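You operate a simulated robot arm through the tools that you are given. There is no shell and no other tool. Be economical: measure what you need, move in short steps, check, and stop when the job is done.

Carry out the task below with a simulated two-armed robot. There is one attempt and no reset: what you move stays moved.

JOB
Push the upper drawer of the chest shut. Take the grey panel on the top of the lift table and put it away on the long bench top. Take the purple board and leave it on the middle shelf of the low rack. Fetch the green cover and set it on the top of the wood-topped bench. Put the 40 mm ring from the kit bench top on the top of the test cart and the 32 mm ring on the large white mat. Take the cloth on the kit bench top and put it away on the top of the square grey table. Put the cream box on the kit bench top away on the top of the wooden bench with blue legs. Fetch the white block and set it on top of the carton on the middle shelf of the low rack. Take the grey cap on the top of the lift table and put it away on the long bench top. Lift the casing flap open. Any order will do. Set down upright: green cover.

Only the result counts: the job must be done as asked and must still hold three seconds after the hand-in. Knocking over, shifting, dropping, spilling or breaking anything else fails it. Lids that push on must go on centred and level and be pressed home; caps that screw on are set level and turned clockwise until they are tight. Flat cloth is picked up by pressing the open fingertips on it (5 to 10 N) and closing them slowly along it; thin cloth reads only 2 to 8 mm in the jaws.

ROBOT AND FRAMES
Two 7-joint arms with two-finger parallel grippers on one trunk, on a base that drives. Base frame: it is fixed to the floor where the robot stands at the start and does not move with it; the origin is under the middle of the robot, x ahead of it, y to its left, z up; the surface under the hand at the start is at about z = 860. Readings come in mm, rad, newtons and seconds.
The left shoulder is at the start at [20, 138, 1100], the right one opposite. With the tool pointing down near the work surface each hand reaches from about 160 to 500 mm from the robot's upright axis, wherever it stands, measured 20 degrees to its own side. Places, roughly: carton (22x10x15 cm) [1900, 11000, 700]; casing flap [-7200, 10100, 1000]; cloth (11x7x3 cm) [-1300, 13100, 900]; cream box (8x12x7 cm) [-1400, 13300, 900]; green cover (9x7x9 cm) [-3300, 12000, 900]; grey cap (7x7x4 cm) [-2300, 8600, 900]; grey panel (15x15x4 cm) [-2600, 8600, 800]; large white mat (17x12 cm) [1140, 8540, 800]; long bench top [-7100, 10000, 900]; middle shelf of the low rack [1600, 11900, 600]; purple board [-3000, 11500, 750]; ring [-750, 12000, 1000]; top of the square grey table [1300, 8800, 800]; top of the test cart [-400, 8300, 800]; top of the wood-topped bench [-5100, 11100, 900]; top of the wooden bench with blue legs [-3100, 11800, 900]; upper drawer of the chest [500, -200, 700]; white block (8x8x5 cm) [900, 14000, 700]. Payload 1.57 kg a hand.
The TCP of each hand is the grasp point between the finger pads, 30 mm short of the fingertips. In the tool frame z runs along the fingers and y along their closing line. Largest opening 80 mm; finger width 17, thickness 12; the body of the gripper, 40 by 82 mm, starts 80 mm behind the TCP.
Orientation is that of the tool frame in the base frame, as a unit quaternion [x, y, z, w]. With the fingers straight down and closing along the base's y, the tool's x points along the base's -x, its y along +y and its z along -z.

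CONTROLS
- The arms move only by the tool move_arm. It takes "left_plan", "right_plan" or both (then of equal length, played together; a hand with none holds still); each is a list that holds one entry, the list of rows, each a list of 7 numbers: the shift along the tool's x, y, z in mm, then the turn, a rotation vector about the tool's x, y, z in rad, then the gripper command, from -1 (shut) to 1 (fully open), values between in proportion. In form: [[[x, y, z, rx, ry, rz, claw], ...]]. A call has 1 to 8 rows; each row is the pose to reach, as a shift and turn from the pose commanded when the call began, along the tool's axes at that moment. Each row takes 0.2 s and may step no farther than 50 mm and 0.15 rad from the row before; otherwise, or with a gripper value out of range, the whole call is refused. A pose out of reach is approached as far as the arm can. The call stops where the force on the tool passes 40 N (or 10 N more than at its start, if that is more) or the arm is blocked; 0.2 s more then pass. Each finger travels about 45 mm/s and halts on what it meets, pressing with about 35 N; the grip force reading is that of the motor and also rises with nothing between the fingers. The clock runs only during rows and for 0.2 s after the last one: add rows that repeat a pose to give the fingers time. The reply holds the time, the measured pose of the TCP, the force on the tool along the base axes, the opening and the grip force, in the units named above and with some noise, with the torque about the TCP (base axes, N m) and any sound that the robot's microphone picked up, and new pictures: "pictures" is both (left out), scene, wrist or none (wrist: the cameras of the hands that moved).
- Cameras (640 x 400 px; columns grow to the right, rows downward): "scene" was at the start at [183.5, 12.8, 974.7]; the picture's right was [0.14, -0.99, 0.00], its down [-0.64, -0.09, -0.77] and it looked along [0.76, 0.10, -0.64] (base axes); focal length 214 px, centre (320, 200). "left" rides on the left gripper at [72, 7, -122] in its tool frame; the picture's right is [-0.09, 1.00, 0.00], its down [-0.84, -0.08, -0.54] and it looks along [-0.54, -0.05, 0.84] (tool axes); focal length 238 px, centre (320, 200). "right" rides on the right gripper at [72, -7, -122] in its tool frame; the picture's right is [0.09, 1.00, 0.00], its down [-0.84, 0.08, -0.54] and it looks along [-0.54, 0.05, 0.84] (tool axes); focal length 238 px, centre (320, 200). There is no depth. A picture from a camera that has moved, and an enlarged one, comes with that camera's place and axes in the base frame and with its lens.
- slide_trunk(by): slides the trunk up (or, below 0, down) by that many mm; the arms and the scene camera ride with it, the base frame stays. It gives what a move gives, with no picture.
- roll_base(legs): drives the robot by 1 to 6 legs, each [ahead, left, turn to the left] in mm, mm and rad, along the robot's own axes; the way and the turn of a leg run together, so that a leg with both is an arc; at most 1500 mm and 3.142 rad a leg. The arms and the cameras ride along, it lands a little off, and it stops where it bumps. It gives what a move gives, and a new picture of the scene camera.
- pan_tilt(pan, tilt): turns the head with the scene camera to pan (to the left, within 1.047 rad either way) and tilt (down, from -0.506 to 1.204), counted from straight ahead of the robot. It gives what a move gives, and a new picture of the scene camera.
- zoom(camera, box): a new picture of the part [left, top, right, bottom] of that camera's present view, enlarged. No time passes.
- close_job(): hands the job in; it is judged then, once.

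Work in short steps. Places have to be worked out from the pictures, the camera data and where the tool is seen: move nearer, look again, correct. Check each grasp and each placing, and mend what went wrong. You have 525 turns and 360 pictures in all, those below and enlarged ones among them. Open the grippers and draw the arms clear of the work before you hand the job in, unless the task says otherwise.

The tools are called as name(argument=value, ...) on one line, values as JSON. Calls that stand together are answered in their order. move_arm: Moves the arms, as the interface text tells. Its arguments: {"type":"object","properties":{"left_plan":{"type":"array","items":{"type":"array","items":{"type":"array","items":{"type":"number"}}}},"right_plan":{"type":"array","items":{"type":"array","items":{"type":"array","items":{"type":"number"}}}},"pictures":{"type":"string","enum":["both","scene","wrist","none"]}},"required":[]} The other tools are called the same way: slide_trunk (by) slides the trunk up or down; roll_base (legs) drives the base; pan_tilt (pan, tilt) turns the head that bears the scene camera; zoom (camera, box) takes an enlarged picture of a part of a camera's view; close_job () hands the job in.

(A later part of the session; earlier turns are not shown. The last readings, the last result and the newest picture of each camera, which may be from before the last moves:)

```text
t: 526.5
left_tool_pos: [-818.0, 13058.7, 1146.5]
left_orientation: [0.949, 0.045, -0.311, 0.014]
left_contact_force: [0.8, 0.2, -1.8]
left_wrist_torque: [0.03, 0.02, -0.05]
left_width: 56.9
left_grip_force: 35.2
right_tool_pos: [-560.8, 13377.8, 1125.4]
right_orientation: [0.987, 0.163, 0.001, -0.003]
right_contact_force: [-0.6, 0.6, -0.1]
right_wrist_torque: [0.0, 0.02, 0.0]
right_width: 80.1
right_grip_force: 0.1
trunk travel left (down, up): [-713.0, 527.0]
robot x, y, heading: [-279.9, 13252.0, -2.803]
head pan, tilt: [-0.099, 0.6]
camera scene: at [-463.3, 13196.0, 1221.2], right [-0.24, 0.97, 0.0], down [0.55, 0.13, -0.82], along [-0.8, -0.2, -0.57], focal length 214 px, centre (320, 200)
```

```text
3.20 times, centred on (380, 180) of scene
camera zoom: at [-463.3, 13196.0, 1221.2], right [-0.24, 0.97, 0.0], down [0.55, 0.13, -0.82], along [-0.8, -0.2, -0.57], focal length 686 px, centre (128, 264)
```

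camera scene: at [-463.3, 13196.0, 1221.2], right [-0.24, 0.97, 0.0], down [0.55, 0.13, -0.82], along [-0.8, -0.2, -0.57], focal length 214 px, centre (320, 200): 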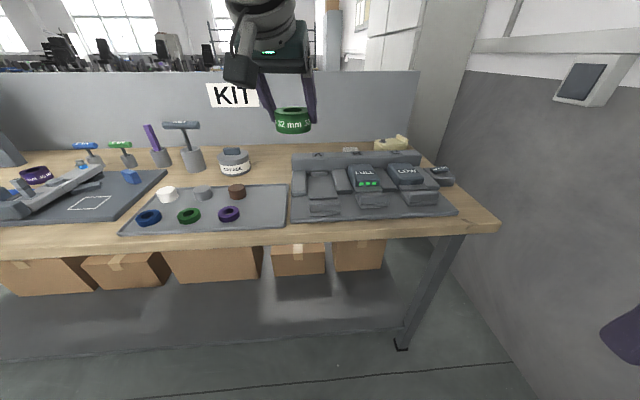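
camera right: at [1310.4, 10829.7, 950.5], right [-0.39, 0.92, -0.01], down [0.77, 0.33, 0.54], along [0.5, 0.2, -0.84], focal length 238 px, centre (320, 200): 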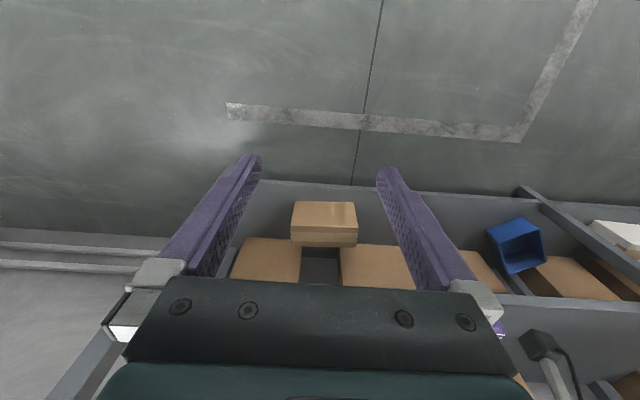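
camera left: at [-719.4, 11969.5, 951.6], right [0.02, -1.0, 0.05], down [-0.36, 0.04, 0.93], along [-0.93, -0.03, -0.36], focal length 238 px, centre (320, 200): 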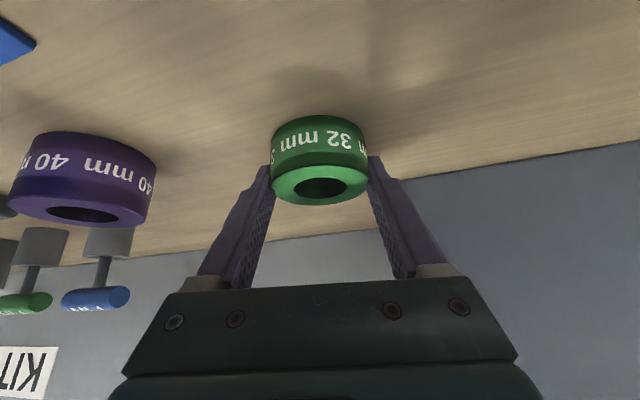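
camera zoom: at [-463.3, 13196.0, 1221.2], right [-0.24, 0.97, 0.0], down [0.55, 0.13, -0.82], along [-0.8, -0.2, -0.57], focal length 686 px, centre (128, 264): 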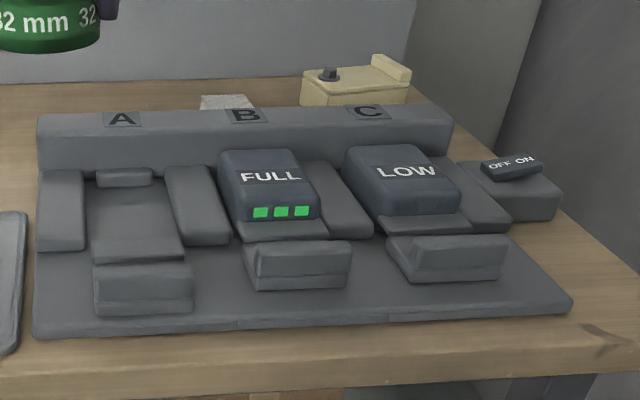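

The cloth and cream box are behind the battery charger, ~500 mm from this edge but close to the bench's north end. I look into the gap between the north end and the wall.

roll_base(legs=[[0, -480, 0]])

pan_tilt(pan=0, tilt=0.5)

```text
t: 529.3
left_tool_pos: [-975.1, 13503.6, 1145.5]
left_orientation: [0.949, 0.046, -0.311, 0.015]
left_contact_force: [-0.9, 0.2, -1.6]
left_wrist_torque: [-0.03, -0.02, 0.0]
left_width: 57.0
left_grip_force: 34.9
right_tool_pos: [-719.3, 13823.9, 1123.3]
right_orientation: [0.986, 0.164, 0.0, -0.002]
right_contact_force: [0.2, -0.2, -0.6]
right_wrist_torque: [-0.01, -0.05, 0.0]
right_width: 80.1
right_grip_force: 0.1
trunk travel left (down, up): [-713.0, 527.0]
robot x, y, heading: [-440.7, 13695.5, -2.799]
head pan, tilt: [-0.099, 0.6]
camera scene: at [-621.1, 13641.7, 1221.2], right [-0.24, 0.97, 0.0], down [0.55, 0.14, -0.82], along [-0.8, -0.2, -0.57], focal length 214 px, centre (320, 200)
```

scene: 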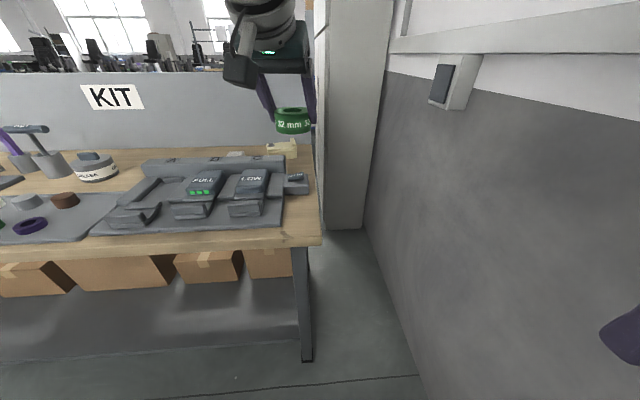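

```text
t: 530.0
left_tool_pos: [-976.5, 13502.9, 1145.7]
left_orientation: [0.949, 0.046, -0.311, 0.014]
left_contact_force: [0.6, 0.5, -2.2]
left_wrist_torque: [-0.01, 0.01, 0.0]
left_width: 57.1
left_grip_force: 34.3
right_tool_pos: [-719.2, 13823.7, 1124.1]
right_orientation: [0.986, 0.165, 0.0, -0.002]
right_contact_force: [-0.3, 0.3, -0.2]
right_wrist_torque: [-0.02, -0.01, -0.03]
right_width: 79.9
right_grip_force: 0.0
trunk travel left (down, up): [-713.0, 527.0]
robot x, y, heading: [-439.0, 13696.5, -2.8]
head pan, tilt: [0.0, 0.499]
camera scene: at [-621.0, 13632.5, 1230.2], right [-0.34, 0.94, 0.0], down [0.45, 0.16, -0.88], along [-0.83, -0.29, -0.48], focal length 214 px, centre (320, 200)
```

scene: 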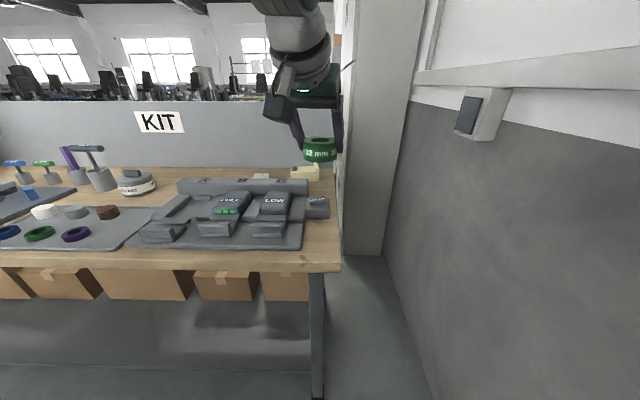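

The gap to the wall is ~500 mm wide, so I'll try sliding into it sideways, facing the bench from its north end. First I turn to face south and back up to mid-gap.

roll_base(legs=[[0, 0, 1.571], [-215, 0, 0]])

```text
t: 535.3
left_tool_pos: [-288.6, 13288.4, 1148.0]
left_orientation: [0.63, 0.711, -0.208, 0.235]
left_contact_force: [-0.2, -0.1, -2.0]
left_wrist_torque: [0.03, 0.01, -0.02]
left_width: 56.8
left_grip_force: 34.5
right_tool_pos: [-615.3, 13535.9, 1122.9]
right_orientation: [0.571, 0.821, -0.002, -0.001]
right_contact_force: [-0.2, 1.1, 0.4]
right_wrist_torque: [-0.03, 0.0, 0.01]
right_width: 80.1
right_grip_force: 0.0
trunk travel left (down, up): [-713.0, 527.0]
robot x, y, heading: [-491.7, 13821.3, -1.203]
head pan, tilt: [0.0, 0.499]
stopped in leg 2: the robot was blocked; the commanded pose is now the measured one
camera scene: at [-425.5, 13642.1, 1230.1], right [-0.93, -0.36, 0.0], down [-0.17, 0.44, -0.88], along [0.32, -0.82, -0.48], focal length 214 px, centre (320, 200)
```

scene: 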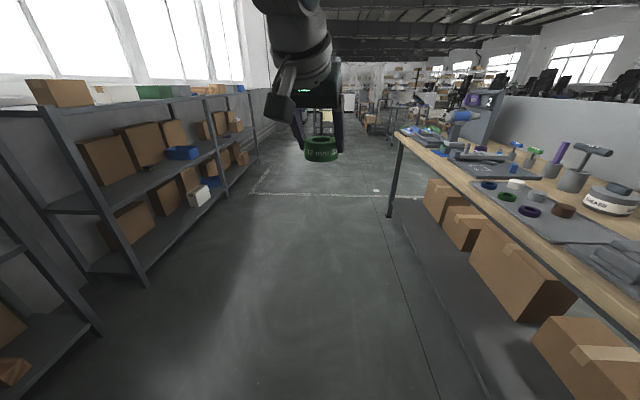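

The base is blocked ~360 mm from the wall, so the gap is too narrow. I'll have to reach from the east with a pitched hand, and the wrist camera should be on top to clear the charger. I test whether the right hand can roll 180° about its own axis.

move_arm(right_plan=[[[0, 0, 0, 0, 0, -0.15, 1], [0, 0, 0, 0, 0, -0.3, 1], [0, 0, 0, 0, 0, -0.45, 1], [0, 0, 0, 0, 0, -0.6, 1], [0, 0, 0, 0, 0, -0.75, 1], [0, 0, 0, 0, 0, -0.9, 1], [0, 0, 0, 0, 0, -1.05, 1], [0, 0, 0, 0, 0, -1.2, 1]]], pictures="none")

move_arm(right_plan=[[[0, 0, 0, 0, 0, -0.15, 1], [0, 0, 0, 0, 0, -0.3, 1], [0, 0, 0, 0, 0, -0.45, 1], [0, 0, 0, 0, 0, -0.6, 1], [0, 0, 0, 0, 0, -0.75, 1], [0, 0, 0, 0, 0, -0.9, 1], [0, 0, 0, 0, 0, -1.05, 1], [0, 0, 0, 0, 0, -1.2, 1]]], pictures="none")

move_arm(right_plan=[[[0, 0, 0, 0, 0, -0.15, 1], [0, 0, 0, 0, 0, -0.3, 1], [0, 0, 0, 0, 0, -0.45, 1], [0, 0, 0, 0, 0, -0.6, 1], [0, 0, 0, 0, 0, -0.74, 1]]], pictures="none")

```text
t: 537.1
left_tool_pos: [-287.0, 13287.6, 1150.2]
left_orientation: [0.629, 0.711, -0.208, 0.237]
left_contact_force: [-0.8, -1.1, -1.7]
left_wrist_torque: [0.04, -0.03, 0.01]
left_width: 57.1
left_grip_force: 35.3
right_tool_pos: [-613.2, 13534.7, 1124.6]
right_orientation: [0.006, 1.0, -0.004, -0.001]
right_contact_force: [0.5, 0.1, -0.2]
right_wrist_torque: [0.02, 0.0, -0.03]
right_width: 80.1
right_grip_force: 0.0
trunk travel left (down, up): [-713.0, 527.0]
robot x, y, heading: [-495.2, 13818.4, -1.205]
head pan, tilt: [0.0, 0.499]
```

```text
t: 538.9
left_tool_pos: [-286.3, 13287.0, 1151.0]
left_orientation: [0.629, 0.711, -0.209, 0.237]
left_contact_force: [-0.3, 0.2, -1.1]
left_wrist_torque: [0.02, -0.02, -0.02]
left_width: 56.7
left_grip_force: 35.2
right_tool_pos: [-613.5, 13534.6, 1126.1]
right_orientation: [-0.56, 0.828, -0.002, -0.003]
right_contact_force: [-0.8, 0.1, 0.9]
right_wrist_torque: [0.0, 0.05, -0.01]
right_width: 79.8
right_grip_force: 0.0
trunk travel left (down, up): [-713.0, 527.0]
robot x, y, heading: [-499.6, 13823.2, -1.2]
head pan, tilt: [0.0, 0.499]
```

```text
t: 540.1
left_tool_pos: [-285.9, 13285.8, 1150.9]
left_orientation: [0.629, 0.711, -0.208, 0.237]
left_contact_force: [-0.3, -0.1, -1.5]
left_wrist_torque: [0.0, 0.03, 0.02]
left_width: 57.0
left_grip_force: 35.1
right_tool_pos: [-613.2, 13534.8, 1125.3]
right_orientation: [0.821, -0.57, 0.002, 0.003]
right_contact_force: [-0.3, -0.7, 0.1]
right_wrist_torque: [-0.02, 0.03, -0.03]
right_width: 79.9
right_grip_force: 0.0
trunk travel left (down, up): [-713.0, 527.0]
robot x, y, heading: [-497.2, 13824.6, -1.2]
head pan, tilt: [0.0, 0.499]
```

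The roll works freely. I turn back to face west, go to a spot in front of the cloth, and look down from high up.

roll_base(legs=[[60, 0, 0], [0, 0, -1.6], [0, 560, 0], [200, 0, 0]])

slide_trunk(by=250)

pan_tilt(pan=-0.2, tilt=0.85)

```text
t: 542.9
left_tool_pos: [-544.6, 13177.5, 1151.7]
left_orientation: [0.786, 0.532, -0.259, 0.18]
left_contact_force: [-0.7, 0.6, -1.9]
left_wrist_torque: [0.01, 0.0, 0.04]
left_width: 56.9
left_grip_force: 34.9
right_tool_pos: [-711.4, 13551.8, 1123.6]
right_orientation: [-0.653, 0.757, -0.004, -0.003]
right_contact_force: [-0.4, 0.2, -0.1]
right_wrist_torque: [0.02, 0.04, -0.02]
right_width: 80.1
right_grip_force: 0.1
trunk travel left (down, up): [-713.0, 527.0]
robot x, y, heading: [-474.2, 13748.5, -1.703]
head pan, tilt: [0.0, 0.499]
stopped in leg 2: the robot was blocked; the commanded pose is now the measured one
camera scene: at [-495.4, 13554.2, 1231.7], right [-0.99, 0.13, -0.01], down [0.07, 0.46, -0.88], along [-0.12, -0.88, -0.47], focal length 214 px, centre (320, 200)
```

scene: 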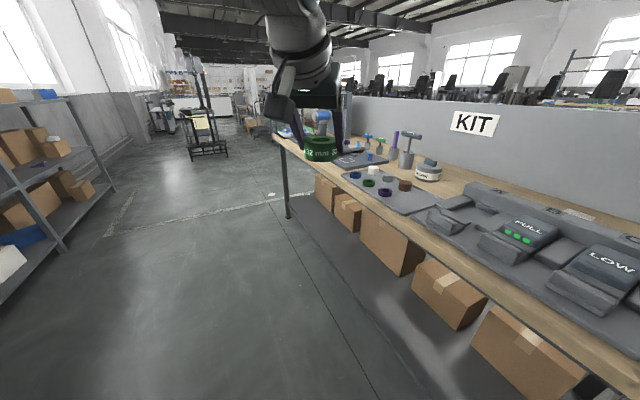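

```text
t: 545.4
left_tool_pos: [-541.6, 13173.9, 1407.8]
left_orientation: [0.787, 0.528, -0.26, 0.186]
left_contact_force: [-0.2, 0.2, -1.3]
left_wrist_torque: [0.01, -0.04, -0.01]
left_width: 57.0
left_grip_force: 34.9
right_tool_pos: [-706.9, 13549.1, 1374.2]
right_orientation: [-0.653, 0.758, -0.01, -0.004]
right_contact_force: [-0.5, -0.2, 0.4]
right_wrist_torque: [0.0, 0.0, 0.01]
right_width: 80.0
right_grip_force: 0.0
trunk travel left (down, up): [-963.0, 277.0]
robot x, y, heading: [-471.8, 13745.7, -1.701]
head pan, tilt: [0.0, 0.499]
```

```text
t: 546.3
left_tool_pos: [-543.0, 13175.7, 1406.1]
left_orientation: [0.787, 0.528, -0.26, 0.186]
left_contact_force: [0.8, -0.5, -0.7]
left_wrist_torque: [-0.01, -0.01, -0.03]
left_width: 56.6
left_grip_force: 34.8
right_tool_pos: [-707.1, 13549.2, 1375.6]
right_orientation: [-0.652, 0.758, -0.011, -0.004]
right_contact_force: [-0.4, 0.1, -0.9]
right_wrist_torque: [0.01, 0.0, 0.04]
right_width: 79.9
right_grip_force: 0.0
trunk travel left (down, up): [-963.0, 277.0]
robot x, y, heading: [-468.6, 13749.3, -1.708]
head pan, tilt: [-0.201, 0.85]
camera scene: at [-506.0, 13567.7, 1453.4], right [-0.94, 0.33, -0.02], down [0.26, 0.69, -0.67], along [-0.21, -0.64, -0.74], focal length 214 px, centre (320, 200)
```

scene: 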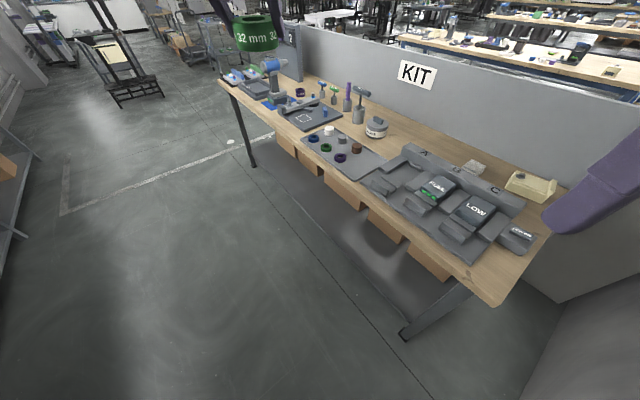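

The turn was blocked by the right arm near the wall. I note the good view first (zoom), then move away south.

zoom(camera="scene", box=[380, 130, 580, 255])

roll_base(legs=[[200, 100, 0], [0, 0, -1.09]])

```text
3.20 times, centred on (480, 192) of scene
camera zoom: at [-506.0, 13567.7, 1453.4], right [-0.94, 0.33, -0.02], down [0.26, 0.69, -0.67], along [-0.21, -0.64, -0.74], focal length 686 px, centre (-192, 224)
```

zoom: 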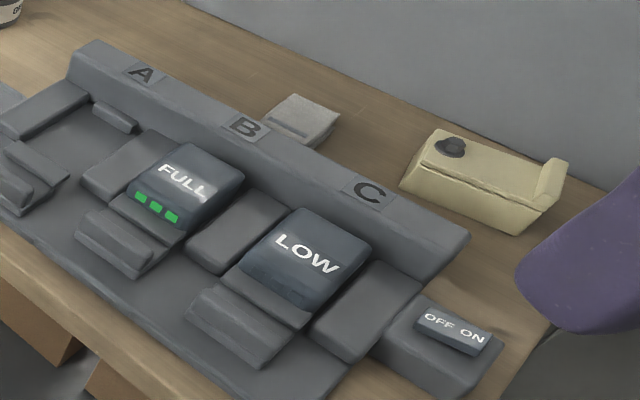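

```text
t: 550.7
left_tool_pos: [-936.3, 13346.2, 1397.7]
left_orientation: [0.949, 0.048, -0.311, 0.015]
left_contact_force: [-0.1, 0.1, -1.8]
left_wrist_torque: [-0.01, -0.03, 0.0]
left_width: 57.1
left_grip_force: 35.4
right_tool_pos: [-680.8, 13666.0, 1373.1]
right_orientation: [-0.167, 0.986, 0.003, 0.0]
right_contact_force: [-0.5, 0.8, 0.9]
right_wrist_torque: [-0.03, 0.01, 0.03]
right_width: 80.0
right_grip_force: 0.1
trunk travel left (down, up): [-963.0, 277.0]
robot x, y, heading: [-401.5, 13540.5, -2.793]
head pan, tilt: [-0.201, 0.85]
camera scene: at [-573.0, 13496.0, 1450.3], right [-0.15, 0.99, 0.0], down [0.74, 0.11, -0.66], along [-0.65, -0.1, -0.75], focal length 214 px, centre (320, 200)
```

scene: 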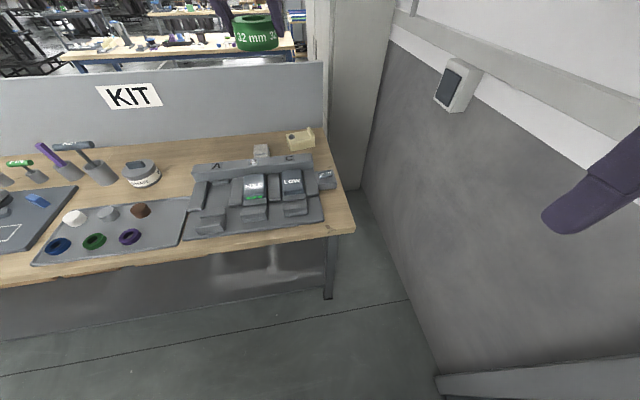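

From here: cloth ≈(-1314, 13117), directly behind the charger ridge; cream box ≈(-1386, 13280). I plan a steep (0.6 rad) flipped right-hand reach for the cloth. I raise the left hand out of the way and move to the front.

move_arm(left_plan=[[[-12, 20, -16, 0, 0, 0, -1], [-24, 40, -32, 0, 0, 0, -1], [-36, 60, -48, 0, 0, 0, -1], [-48, 80, -64, 0, 0, 0, -1], [-60, 100, -80, 0, 0, 0, -1], [-71, 120, -97, 0, 0, 0, -1]]], right_plan=[[[0, 0, 0, 0, 0.1, 0, 1], [5, 0, 0, 0, 0.2, 0, 1], [10, 0, 0, 0, 0.3, 0, 1], [20, 0, 0, 0, 0.4, 0, 1], [30, 0, 0, 0, 0.5, 0, 1], [40, 0, 0, 0, 0.6, 0, 1]]], pictures="none")

roll_base(legs=[[0, 203, 0], [100, 0, 0]])

slide_trunk(by=-250)

move_arm(right_plan=[[[0, 0, 0, 0, 0, 0, 1]]], pictures="both")

```text
t: 551.9
left_tool_pos: [-924.6, 13365.6, 1449.9]
left_orientation: [0.959, -0.045, -0.279, -0.009]
left_contact_force: [-0.3, -0.2, -2.8]
left_wrist_torque: [0.0, 0.0, 0.0]
left_width: 57.0
left_grip_force: 34.5
right_tool_pos: [-760.3, 13644.0, 1365.7]
right_orientation: [-0.163, 0.961, -0.035, -0.222]
right_contact_force: [-0.4, 0.7, 0.3]
right_wrist_torque: [-0.01, -0.01, 0.01]
right_width: 79.8
right_grip_force: 0.2
right hand out of reach, approached as far as the arm can: row 1, 2, 3, 4, 5
trunk travel left (down, up): [-963.0, 277.0]
robot x, y, heading: [-403.2, 13538.7, -2.795]
head pan, tilt: [-0.201, 0.85]
stopped in row 5 (left hand): the arm was blocked; the commanded pose is now the measured one
```

```text
t: 554.2
left_tool_pos: [-950.8, 13143.3, 1449.9]
left_orientation: [0.959, -0.047, -0.28, -0.01]
left_contact_force: [-0.4, 0.2, -1.6]
left_wrist_torque: [-0.01, -0.01, 0.0]
left_width: 56.9
left_grip_force: 35.0
right_tool_pos: [-784.9, 13422.6, 1364.6]
right_orientation: [-0.162, 0.961, -0.035, -0.222]
right_contact_force: [-0.2, 0.8, -0.5]
right_wrist_torque: [-0.01, 0.0, -0.01]
right_width: 80.0
right_grip_force: 0.2
trunk travel left (down, up): [-963.0, 277.0]
robot x, y, heading: [-427.9, 13315.1, -2.796]
head pan, tilt: [-0.201, 0.85]
camera scene: at [-598.5, 13273.4, 1450.3], right [-0.15, 0.99, 0.0], down [0.74, 0.11, -0.66], along [-0.65, -0.1, -0.75], focal length 214 px, centre (320, 200)
```

scene: 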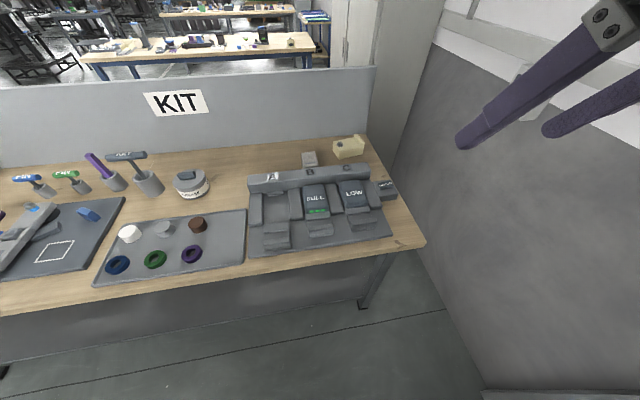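

```text
t: 556.8
left_tool_pos: [-950.2, 13144.2, 1200.8]
left_orientation: [0.959, -0.046, -0.28, -0.01]
left_contact_force: [-0.9, -0.3, -2.6]
left_wrist_torque: [-0.04, 0.01, -0.02]
left_width: 57.0
left_grip_force: 35.3
right_tool_pos: [-785.6, 13422.3, 1114.6]
right_orientation: [-0.162, 0.961, -0.035, -0.223]
right_contact_force: [-0.7, -0.3, -0.4]
right_wrist_torque: [0.0, -0.04, 0.02]
right_width: 80.0
right_grip_force: 0.1
trunk travel left (down, up): [-713.0, 527.0]
robot x, y, heading: [-427.6, 13316.7, -2.798]
head pan, tilt: [-0.201, 0.85]
```

```text
t: 557.2
left_tool_pos: [-951.6, 13143.5, 1200.1]
left_orientation: [0.959, -0.046, -0.28, -0.009]
left_contact_force: [-0.8, 0.1, -2.3]
left_wrist_torque: [-0.03, 0.0, -0.04]
left_width: 56.6
left_grip_force: 35.1
right_tool_pos: [-785.8, 13421.8, 1115.2]
right_orientation: [-0.161, 0.961, -0.035, -0.223]
right_contact_force: [-0.5, -0.4, -0.8]
right_wrist_torque: [0.0, -0.03, 0.01]
right_width: 79.9
right_grip_force: 0.0
trunk travel left (down, up): [-713.0, 527.0]
robot x, y, heading: [-427.6, 13319.7, -2.796]
head pan, tilt: [-0.201, 0.85]
camera scene: at [-598.5, 13273.4, 1200.3], right [-0.15, 0.99, 0.0], down [0.74, 0.11, -0.66], along [-0.65, -0.1, -0.75], focal length 214 px, centre (320, 200)
camera right: at [-793.4, 13412.0, 1256.2], right [-0.4, 0.91, 0.04], down [0.91, 0.4, 0.12], along [0.09, 0.09, -0.99], focal length 238 px, centre (320, 200)
```

scene: 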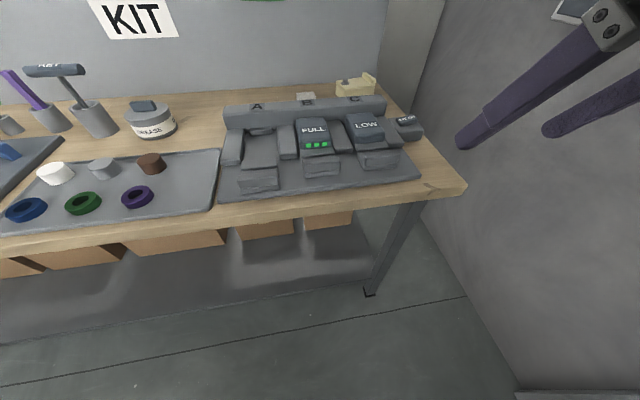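
right: 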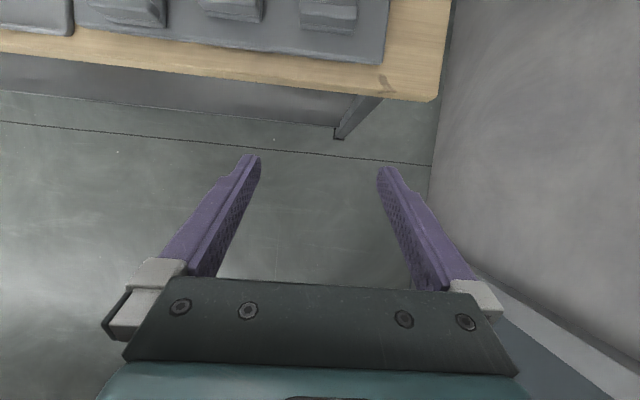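

Refined: cloth ≈(-1290, 13119, top ~895), cream box ≈(-1362, 13277). I extend the right arm forward and toward the cloth's line.

move_arm(right_plan=[[[38, -17, 18, 0, 0, 0, 1], [76, -34, 36, 0, 0, 0, 1], [114, -51, 54, 0, 0, 0, 1], [152, -68, 72, 0, 0, 0, 1], [190, -85, 90, 0, 0, 0, 1], [225, -102, 110, 0, 0.1, 0, 1]]], pictures="wrist")

```text
t: 558.6
left_tool_pos: [-952.5, 13142.7, 1199.4]
left_orientation: [0.959, -0.046, -0.279, -0.009]
left_contact_force: [0.4, 0.3, -2.1]
left_wrist_torque: [0.0, -0.03, 0.01]
left_width: 57.0
left_grip_force: 35.0
right_tool_pos: [-988.5, 13243.0, 1114.3]
right_orientation: [-0.161, 0.948, -0.044, -0.27]
right_contact_force: [0.1, -0.6, -0.1]
right_wrist_torque: [0.0, -0.03, -0.02]
right_width: 80.1
right_grip_force: 0.1
trunk travel left (down, up): [-713.0, 527.0]
robot x, y, heading: [-426.4, 13319.4, -2.797]
head pan, tilt: [-0.201, 0.85]
camera right: at [-982.9, 13237.2, 1256.7], right [-0.4, 0.91, 0.05], down [0.92, 0.4, 0.02], along [0.0, 0.06, -1.0], focal length 238 px, centre (320, 200)
```

right: 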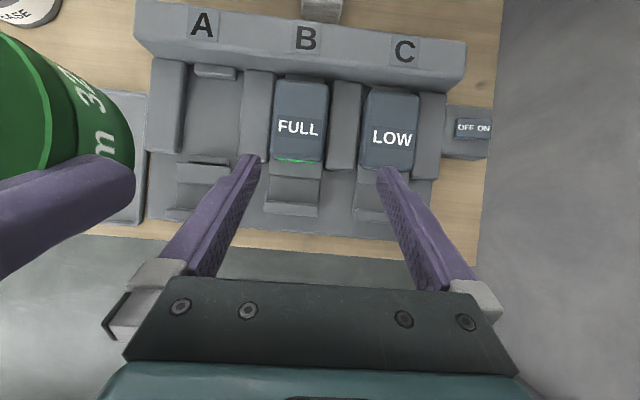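

The hands are too close together. I move the left hand 100 mm left and 80 mm back.

move_arm(left_plan=[[[24, 14, -15, 0, 0, 0, -1], [48, 28, -30, 0, 0, 0, -1], [73, 42, -46, 0, 0, 0, -1], [97, 56, -61, 0, 0, 0, -1]]], pictures="none")

```text
t: 559.7
left_tool_pos: [-931.8, 13152.2, 1168.1]
left_orientation: [0.965, -0.114, -0.233, -0.036]
left_contact_force: [-0.4, -0.4, -1.3]
left_wrist_torque: [-0.01, -0.03, -0.01]
left_width: 57.1
left_grip_force: 34.5
left hand out of reach, approached as far as the arm can: row 1, 2, 3, 4
right_tool_pos: [-988.7, 13243.5, 1114.3]
right_orientation: [-0.16, 0.948, -0.043, -0.27]
right_contact_force: [0.4, 1.7, 0.3]
right_wrist_torque: [0.02, 0.0, -0.01]
right_width: 79.9
right_grip_force: 0.1
trunk travel left (down, up): [-713.0, 527.0]
robot x, y, heading: [-429.3, 13318.0, -2.796]
head pan, tilt: [-0.201, 0.85]
stopped in row 4 (left hand): the arm was blocked; the commanded pose is now the measured one
```

The left arm is at an awkward limit while pitched. I bring it back to an upright, retracted posture with the ring still held, so it stays clear while the right hand works.

move_arm(left_plan=[[[27, -3, -23, 0, 0.1, 0, -1], [53, -6, -46, 0, 0.2, 0, -1], [80, -9, -69, 0, 0.3, 0, -1], [106, -12, -92, 0, 0.4, 0, -1], [133, -15, -115, 0, 0.5, 0, -1], [159, -17, -138, 0, 0.56, 0, -1]]], pictures="none")

```text
t: 560.8
left_tool_pos: [-820.9, 13139.5, 1145.6]
left_orientation: [0.991, -0.119, 0.038, -0.046]
left_contact_force: [-0.5, 0.4, -2.5]
left_wrist_torque: [0.02, 0.02, 0.03]
left_width: 56.9
left_grip_force: 34.9
left hand out of reach, approached as far as the arm can: row 1, 2, 3, 4, 5
right_tool_pos: [-987.3, 13243.1, 1113.9]
right_orientation: [-0.16, 0.949, -0.044, -0.27]
right_contact_force: [-0.8, 0.4, -0.4]
right_wrist_torque: [-0.02, 0.02, -0.01]
right_width: 79.9
right_grip_force: 0.0
trunk travel left (down, up): [-713.0, 527.0]
robot x, y, heading: [-423.5, 13317.7, -2.793]
head pan, tilt: [-0.201, 0.85]
stopped in row 5 (left hand): the arm was blocked; the commanded pose is now the measured one
```

move_arm(left_plan=[[[25, 10, -15, 0, -0.04, -0.08, -1], [50, 21, -30, 0, -0.08, -0.16, -1], [75, 31, -45, 0, -0.12, -0.24, -1], [99, 42, -60, 0, -0.12, -0.3, -1]]], pictures="scene")

```text
t: 561.7
left_tool_pos: [-814.3, 13144.6, 1146.8]
left_orientation: [0.995, -0.066, 0.053, -0.057]
left_contact_force: [-0.3, -0.2, -1.5]
left_wrist_torque: [0.0, 0.02, 0.01]
left_width: 56.8
left_grip_force: 34.7
left hand out of reach, approached as far as the arm can: row 1, 2, 3, 4
right_tool_pos: [-988.7, 13244.3, 1113.6]
right_orientation: [-0.16, 0.948, -0.044, -0.27]
right_contact_force: [0.5, -0.9, -0.8]
right_wrist_torque: [0.0, 0.02, -0.02]
right_width: 80.3
right_grip_force: 0.1
trunk travel left (down, up): [-713.0, 527.0]
robot x, y, heading: [-426.5, 13320.0, -2.798]
head pan, tilt: [-0.201, 0.85]
stopped in row 4 (left hand): the arm was blocked; the commanded pose is now the measured one
camera scene: at [-598.5, 13273.5, 1200.3], right [-0.14, 0.99, 0.0], down [0.74, 0.11, -0.66], along [-0.65, -0.1, -0.75], focal length 214 px, centre (320, 200)
```

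scene: 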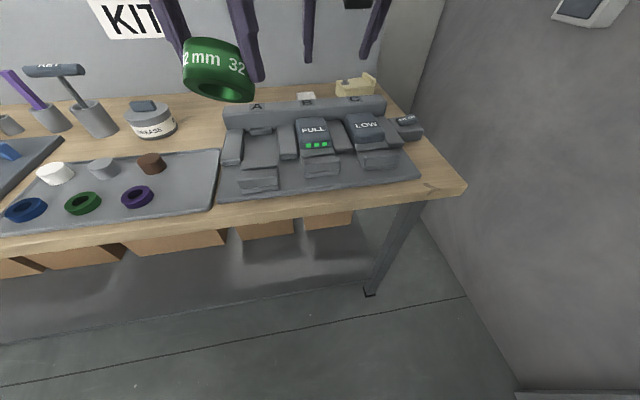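

The left arm can't clear the charger while holding the ring, so I'll deliver the 32 mm ring first. I back away and drive south to the square table.

roll_base(legs=[[-300, 0, 0], [0, 0, 1.523], [1450, 0, 0], [0, 0, -0.29], [1300, 0, 0], [1300, 0, 0]])

pan_tilt(pan=0.3, tilt=0.35)

```text
t: 587.3
left_tool_pos: [222.0, 9035.2, 1146.9]
left_orientation: [0.853, 0.516, 0.01, -0.077]
left_contact_force: [-0.6, -0.8, -2.0]
left_wrist_torque: [-0.03, -0.01, 0.0]
left_width: 56.7
left_grip_force: 35.2
right_tool_pos: [69.0, 8907.5, 1115.5]
right_orientation: [-0.675, 0.686, -0.189, -0.196]
right_contact_force: [-0.7, 0.4, -0.5]
right_wrist_torque: [0.01, -0.01, 0.01]
right_width: 79.8
right_grip_force: 0.0
trunk travel left (down, up): [-713.0, 527.0]
robot x, y, heading: [195.3, 9460.7, -1.577]
head pan, tilt: [-0.201, 0.85]
camera scene: at [176.2, 9284.0, 1200.3], right [-0.98, 0.21, 0.0], down [0.15, 0.74, -0.66], along [-0.14, -0.65, -0.75], focal length 214 px, centre (320, 200)
```

scene: 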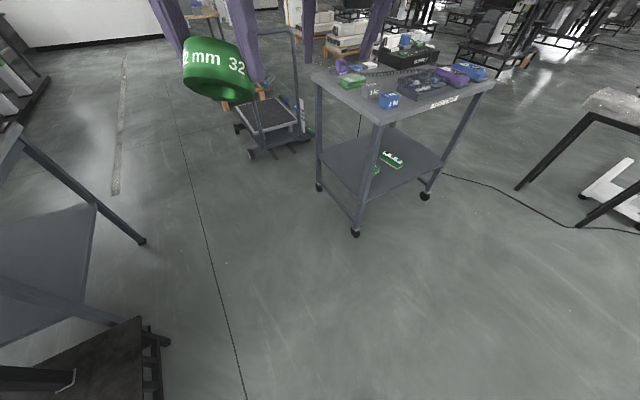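

```text
t: 588.2
left_tool_pos: [222.0, 9035.5, 1145.0]
left_orientation: [0.853, 0.516, 0.011, -0.078]
left_contact_force: [0.1, 0.3, -1.8]
left_wrist_torque: [-0.03, 0.0, 0.0]
left_width: 56.8
left_grip_force: 34.6
right_tool_pos: [69.4, 8907.2, 1113.1]
right_orientation: [-0.674, 0.686, -0.19, -0.196]
right_contact_force: [0.1, 0.3, -0.2]
right_wrist_torque: [0.0, -0.02, 0.01]
right_width: 79.7
right_grip_force: 0.0
trunk travel left (down, up): [-713.0, 527.0]
robot x, y, heading: [195.9, 9461.7, -1.573]
head pan, tilt: [0.3, 0.351]
camera scene: at [219.2, 9271.4, 1243.9], right [-0.96, -0.29, 0.0], down [-0.1, 0.33, -0.94], along [0.27, -0.9, -0.34], focal length 214 px, centre (320, 200)
```

scene: 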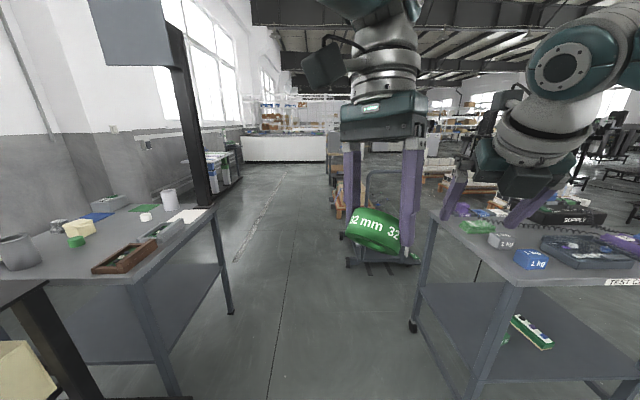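

The table with the white mat is ahead on the left (mat ≈(1145, 8530)), the test cart on the right. I drive to face the mat from the west.

roll_base(legs=[[0, 0, 0.25], [1240, 0, 0], [0, 0, 1.715]])

pan_tilt(pan=0, tilt=0.7)

```text
t: 599.7
left_tool_pos: [873.4, 8425.2, 1146.1]
left_orientation: [0.031, 0.996, -0.059, -0.053]
left_contact_force: [0.4, -0.6, -0.8]
left_wrist_torque: [-0.03, -0.02, -0.01]
left_width: 56.9
left_grip_force: 35.0
right_tool_pos: [1052.8, 8338.2, 1113.4]
right_orientation: [0.943, 0.192, 0.267, -0.052]
right_contact_force: [0.5, 0.2, -0.4]
right_wrist_torque: [0.0, 0.0, -0.02]
right_width: 79.9
right_grip_force: 0.0
trunk travel left (down, up): [-713.0, 527.0]
robot x, y, heading: [498.0, 8227.1, 0.415]
head pan, tilt: [0.3, 0.351]
camera scene: at [659.1, 8328.7, 1244.0], right [0.65, -0.76, 0.0], down [-0.26, -0.22, -0.94], along [0.71, 0.61, -0.34], focal length 214 px, centre (320, 200)
```

scene: 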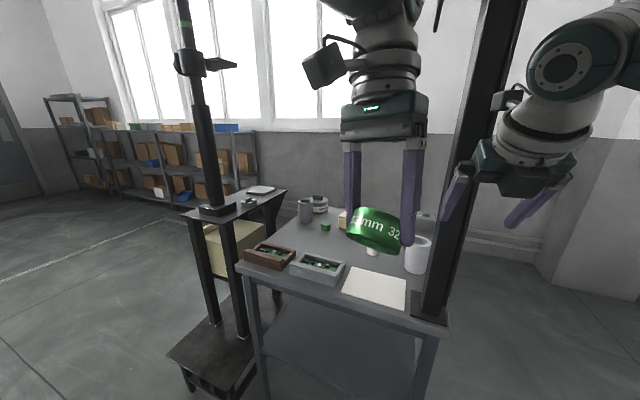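

```text
t: 600.5
left_tool_pos: [873.5, 8424.8, 1145.3]
left_orientation: [0.033, 0.996, -0.06, -0.052]
left_contact_force: [0.1, -0.5, -1.9]
left_wrist_torque: [0.01, 0.04, 0.03]
left_width: 57.1
left_grip_force: 35.0
right_tool_pos: [1052.8, 8337.4, 1114.2]
right_orientation: [0.943, 0.192, 0.268, -0.052]
right_contact_force: [0.0, 0.2, 0.9]
right_wrist_torque: [-0.01, 0.02, 0.02]
right_width: 79.8
right_grip_force: 0.2
trunk travel left (down, up): [-713.0, 527.0]
robot x, y, heading: [498.3, 8226.2, 0.416]
head pan, tilt: [0.0, 0.7]
camera scene: at [666.4, 8302.0, 1212.6], right [0.4, -0.92, 0.0], down [-0.59, -0.26, -0.77], along [0.7, 0.31, -0.64], focal length 214 px, centre (320, 200)
```

scene: 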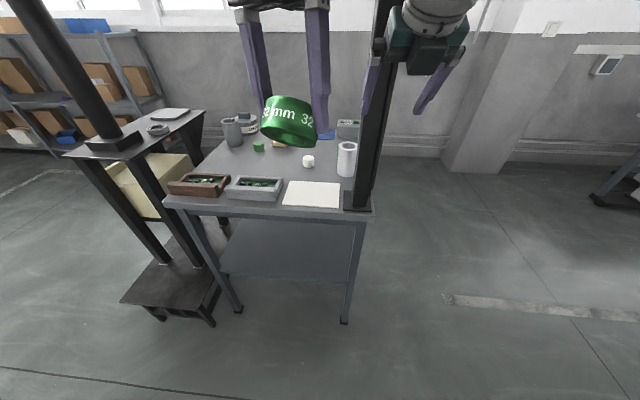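

The mat is clear at ≈(1135, 8536), with a tall post right of it near my right hand. I retract the right hand and pitch the left again so the ring hangs level.

move_arm(left_plan=[[[-12, 6, 0, -0.02, -0.123, 0, -1], [-24, 12, 0, -0.04, -0.247, 0, -1], [-36, 18, 0, -0.06, -0.37, 0, -1], [-48, 24, 0, -0.08, -0.493, 0, -1], [-60, 30, 0, -0.1, -0.617, 0, -1], [-70, 36, 0, -0.125, -0.74, 0, -1]]], right_plan=[[[-26, 0, -16, 0, 0, 0, 1], [-52, 0, -32, 0, 0, 0, 1], [-78, 0, -48, 0, 0, 0, 1], [-104, 0, -64, 0, 0, 0, 1], [-130, 0, -80, 0, 0, 0, 1], [-153, 0, -95, 0, 0, 0, 1]]], pictures="both")

```text
t: 601.9
left_tool_pos: [1018.7, 8465.4, 1129.8]
left_orientation: [0.012, 0.949, -0.006, 0.314]
left_contact_force: [0.4, -0.6, -1.3]
left_wrist_torque: [0.02, 0.02, -0.02]
left_width: 56.9
left_grip_force: 34.9
left hand out of reach, approached as far as the arm can: row 1, 2, 3, 4, 5, 6
right_tool_pos: [885.7, 8265.6, 1114.3]
right_orientation: [0.943, 0.191, 0.268, -0.051]
right_contact_force: [0.6, -0.5, 0.0]
right_wrist_torque: [0.01, -0.02, 0.02]
right_width: 80.0
right_grip_force: 0.0
trunk travel left (down, up): [-713.0, 527.0]
robot x, y, heading: [498.3, 8225.0, 0.415]
head pan, tilt: [0.0, 0.7]
camera scene: at [666.4, 8301.9, 1212.6], right [0.4, -0.92, 0.0], down [-0.59, -0.26, -0.76], along [0.7, 0.31, -0.64], focal length 214 px, centre (320, 200)
camera right: at [880.1, 8272.6, 1256.1], right [0.46, -0.89, 0.05], down [-0.89, -0.46, 0.02], along [0.01, -0.06, -1.0], focal length 238 px, centre (320, 200)
camera left: at [888.2, 8474.4, 1184.1], right [0.1, 0.99, 0.05], down [0.35, -0.08, 0.93], along [0.93, -0.07, -0.35], focal length 238 px, centre (320, 200)
```

scene: 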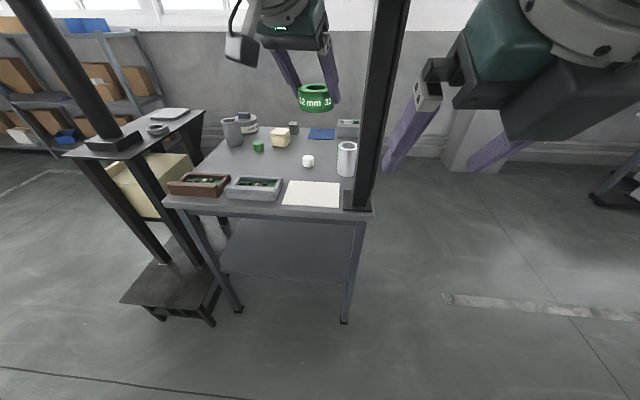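
right: 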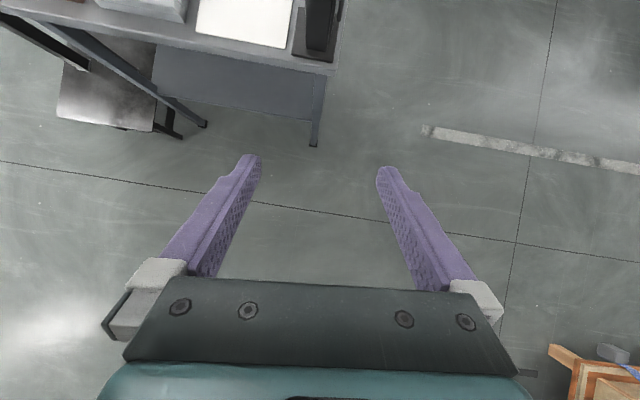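
left: 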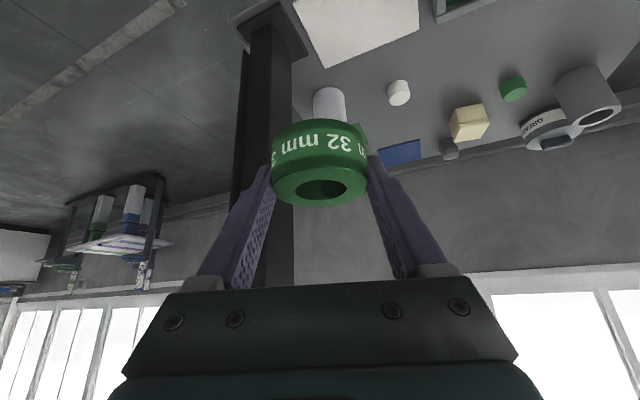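

The ring is level again. The table is at z≈828 and the mat centre ≈(1104, 8518). I move over it and lower.

roll_base(legs=[[99, 14, 0]])

slide_trunk(by=-225)

move_arm(left_plan=[[[0, 0, 0, 0, 0, 0, -1]]], pictures="both")

```text
t: 603.1
left_tool_pos: [1101.0, 8517.7, 1129.1]
left_orientation: [0.011, 0.95, -0.005, 0.313]
left_contact_force: [-0.3, 0.5, -1.5]
left_wrist_torque: [-0.02, 0.03, -0.04]
left_width: 57.0
left_grip_force: 34.7
right_tool_pos: [970.2, 8319.3, 1114.1]
right_orientation: [0.943, 0.192, 0.268, -0.052]
right_contact_force: [1.2, 0.6, -0.4]
right_wrist_torque: [-0.02, 0.02, -0.03]
right_width: 80.0
right_grip_force: 0.1
trunk travel left (down, up): [-713.0, 527.0]
robot x, y, heading: [580.9, 8280.6, 0.414]
head pan, tilt: [0.0, 0.7]
camera scene: at [750.8, 8354.1, 1212.6], right [0.4, -0.92, 0.0], down [-0.59, -0.26, -0.76], along [0.7, 0.31, -0.64], focal length 214 px, centre (320, 200)
```

scene: 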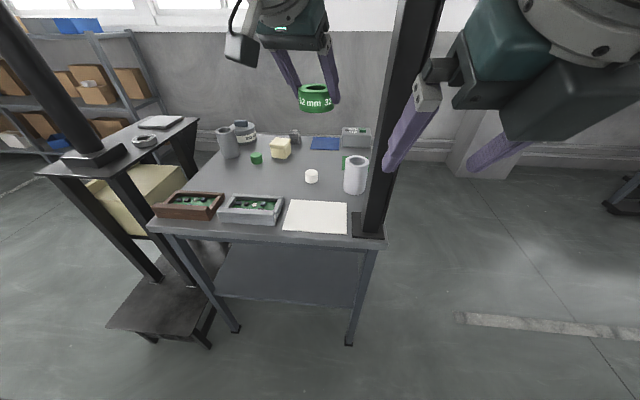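

```text
t: 605.5
left_tool_pos: [1100.5, 8517.4, 904.7]
left_orientation: [0.012, 0.95, -0.006, 0.313]
left_contact_force: [-0.1, -0.5, -1.9]
left_wrist_torque: [-0.03, 0.04, -0.03]
left_width: 56.9
left_grip_force: 35.1
right_tool_pos: [970.2, 8318.7, 889.2]
right_orientation: [0.942, 0.192, 0.268, -0.053]
right_contact_force: [0.0, 0.5, -0.9]
right_wrist_torque: [0.02, -0.03, 0.04]
right_width: 79.7
right_grip_force: 0.1
trunk travel left (down, up): [-488.0, 752.0]
robot x, y, heading: [581.8, 8279.1, 0.413]
head pan, tilt: [0.0, 0.7]
```

```text
t: 605.9
left_tool_pos: [1101.3, 8517.0, 903.5]
left_orientation: [0.011, 0.95, -0.005, 0.314]
left_contact_force: [-0.1, 0.7, -2.5]
left_wrist_torque: [0.01, 0.01, 0.01]
left_width: 56.7
left_grip_force: 35.0
right_tool_pos: [970.7, 8318.4, 888.1]
right_orientation: [0.943, 0.192, 0.268, -0.052]
right_contact_force: [-0.6, 0.8, -0.3]
right_wrist_torque: [0.01, -0.01, -0.02]
right_width: 79.7
right_grip_force: 0.1
trunk travel left (down, up): [-488.0, 752.0]
robot x, y, heading: [580.5, 8278.7, 0.411]
head pan, tilt: [0.0, 0.7]
camera scene: at [750.7, 8354.0, 987.6], right [0.4, -0.92, 0.0], down [-0.59, -0.26, -0.76], along [0.7, 0.31, -0.64], focal length 214 px, centre (320, 200)
camera left: at [972.3, 8526.3, 959.2], right [0.1, 0.99, 0.05], down [0.35, -0.08, 0.93], along [0.93, -0.08, -0.35], focal length 238 px, centre (320, 200)
```

scene: 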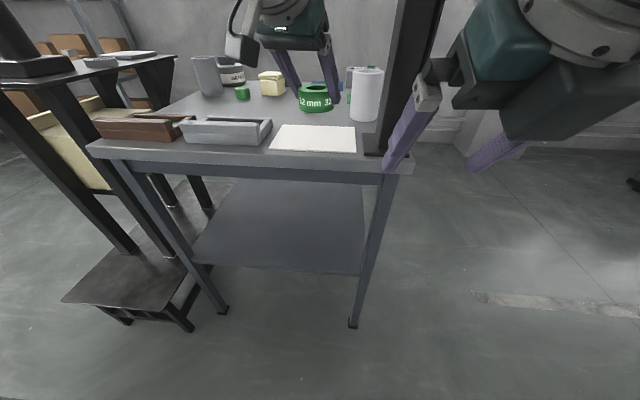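
left: 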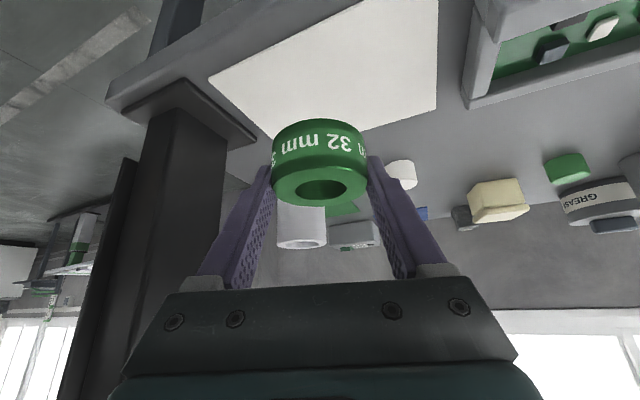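

The ring is over the mat's middle. I lower in steps to contact.

move_arm(left_plan=[[[9, 5, 12, 0, 0, 0, -1], [16, 6, 21, 0, 0, 0, -1], [20, 6, 27, 0, 0, 0, -1], [23, 6, 31, 0, 0, 0, -1], [26, 6, 35, 0, 0, 0, -1], [29, 6, 39, 0, 0, 0, -1]]], pictures="wrist")

```text
t: 607.3
left_tool_pos: [1093.0, 8521.3, 850.5]
left_orientation: [0.012, 0.95, -0.006, 0.313]
left_contact_force: [0.1, 0.1, -1.4]
left_wrist_torque: [0.01, 0.04, 0.03]
left_width: 57.1
left_grip_force: 35.2
left hand out of reach, approached as far as the arm can: row 2, 3, 4, 5, 6
right_tool_pos: [970.5, 8320.0, 889.5]
right_orientation: [0.943, 0.192, 0.268, -0.051]
right_contact_force: [-0.5, -0.8, -0.3]
right_wrist_torque: [0.02, 0.01, 0.01]
right_width: 79.8
right_grip_force: 0.1
trunk travel left (down, up): [-488.0, 752.0]
robot x, y, heading: [581.8, 8278.8, 0.413]
head pan, tilt: [0.0, 0.7]
camera left: at [964.2, 8530.1, 907.3], right [0.1, 0.99, 0.05], down [0.35, -0.08, 0.93], along [0.93, -0.08, -0.35], focal length 238 px, centre (320, 200)
```

left: 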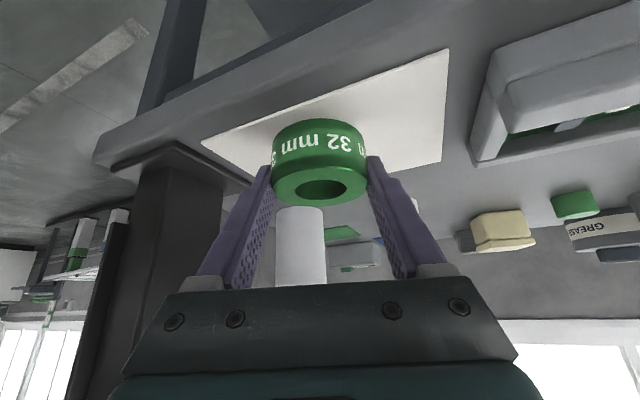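

No contact yet, so the table is nearer z≈800 and the mat centre is ≈(1138, 8530). I shift 45 mm ahead and lower further.

roll_base(legs=[[45, -8, 0]])

slide_trunk(by=-10)

move_arm(left_plan=[[[2, 0, 3, 0, 0, 0, -1], [4, 0, 5, 0, 0, 0, -1], [6, 0, 8, 0, 0, 0, -1], [8, 0, 11, 0, 0, 0, -1], [10, 0, 14, 0, 0, 0, -1]]], pictures="wrist")

```text
t: 608.2
left_tool_pos: [1139.4, 8532.3, 853.4]
left_orientation: [0.012, 0.949, -0.006, 0.314]
left_contact_force: [-0.6, 0.6, -1.2]
left_wrist_torque: [0.0, 0.01, -0.02]
left_width: 57.1
left_grip_force: 35.1
right_tool_pos: [1015.5, 8331.0, 889.5]
right_orientation: [0.943, 0.192, 0.268, -0.052]
right_contact_force: [0.7, -0.3, -0.3]
right_wrist_torque: [0.02, 0.01, -0.04]
right_width: 80.0
right_grip_force: 0.1
trunk travel left (down, up): [-488.0, 752.0]
robot x, y, heading: [627.2, 8288.8, 0.412]
head pan, tilt: [0.0, 0.7]
camera scene: at [796.1, 8365.1, 987.7], right [0.4, -0.92, 0.0], down [-0.59, -0.26, -0.77], along [0.7, 0.31, -0.64], focal length 214 px, centre (320, 200)
```

scene: 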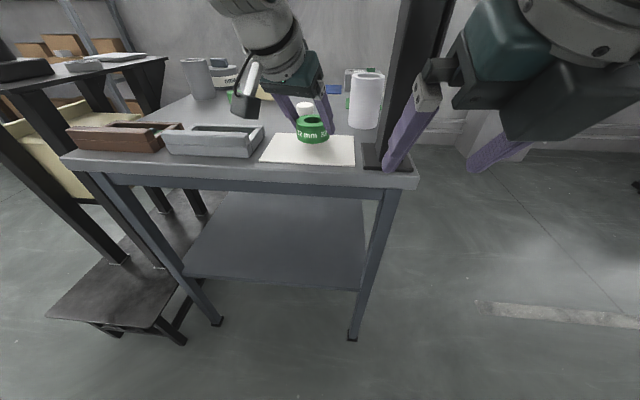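

```text
t: 608.8
left_tool_pos: [1138.0, 8532.3, 842.7]
left_orientation: [0.011, 0.95, -0.006, 0.313]
left_contact_force: [0.3, 0.4, -2.1]
left_wrist_torque: [-0.02, 0.02, 0.01]
left_width: 57.1
left_grip_force: 35.2
right_tool_pos: [1015.1, 8330.1, 879.3]
right_orientation: [0.943, 0.191, 0.268, -0.052]
right_contact_force: [-0.2, -0.3, -0.3]
right_wrist_torque: [0.02, 0.02, 0.01]
right_width: 79.8
right_grip_force: 0.0
trunk travel left (down, up): [-478.0, 762.0]
robot x, y, heading: [628.0, 8291.1, 0.418]
head pan, tilt: [0.0, 0.7]
```

```text
t: 610.0
left_tool_pos: [1141.7, 8532.7, 832.6]
left_orientation: [0.013, 0.947, -0.004, 0.321]
left_contact_force: [-0.6, 0.7, 8.3]
left_wrist_torque: [-0.02, 0.22, -0.05]
left_width: 56.8
left_grip_force: 34.3
right_tool_pos: [1016.4, 8330.5, 879.4]
right_orientation: [0.942, 0.192, 0.269, -0.053]
right_contact_force: [0.4, 0.5, 0.2]
right_wrist_torque: [0.01, 0.0, 0.0]
right_width: 80.2
right_grip_force: 0.1
trunk travel left (down, up): [-478.0, 762.0]
robot x, y, heading: [625.8, 8292.5, 0.41]
head pan, tilt: [0.0, 0.7]
stopped in row 5 (left hand): the force on the tool passed its limit at 44 N (the readings are from after the stop); the commanded pose is now the measured one
camera left: at [1011.6, 8541.2, 885.8], right [0.1, 0.99, 0.06], down [0.33, -0.09, 0.94], along [0.94, -0.08, -0.34], focal length 238 px, centre (320, 200)
```

left: 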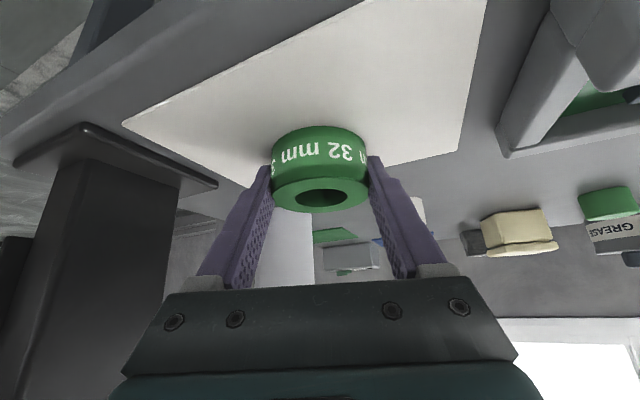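

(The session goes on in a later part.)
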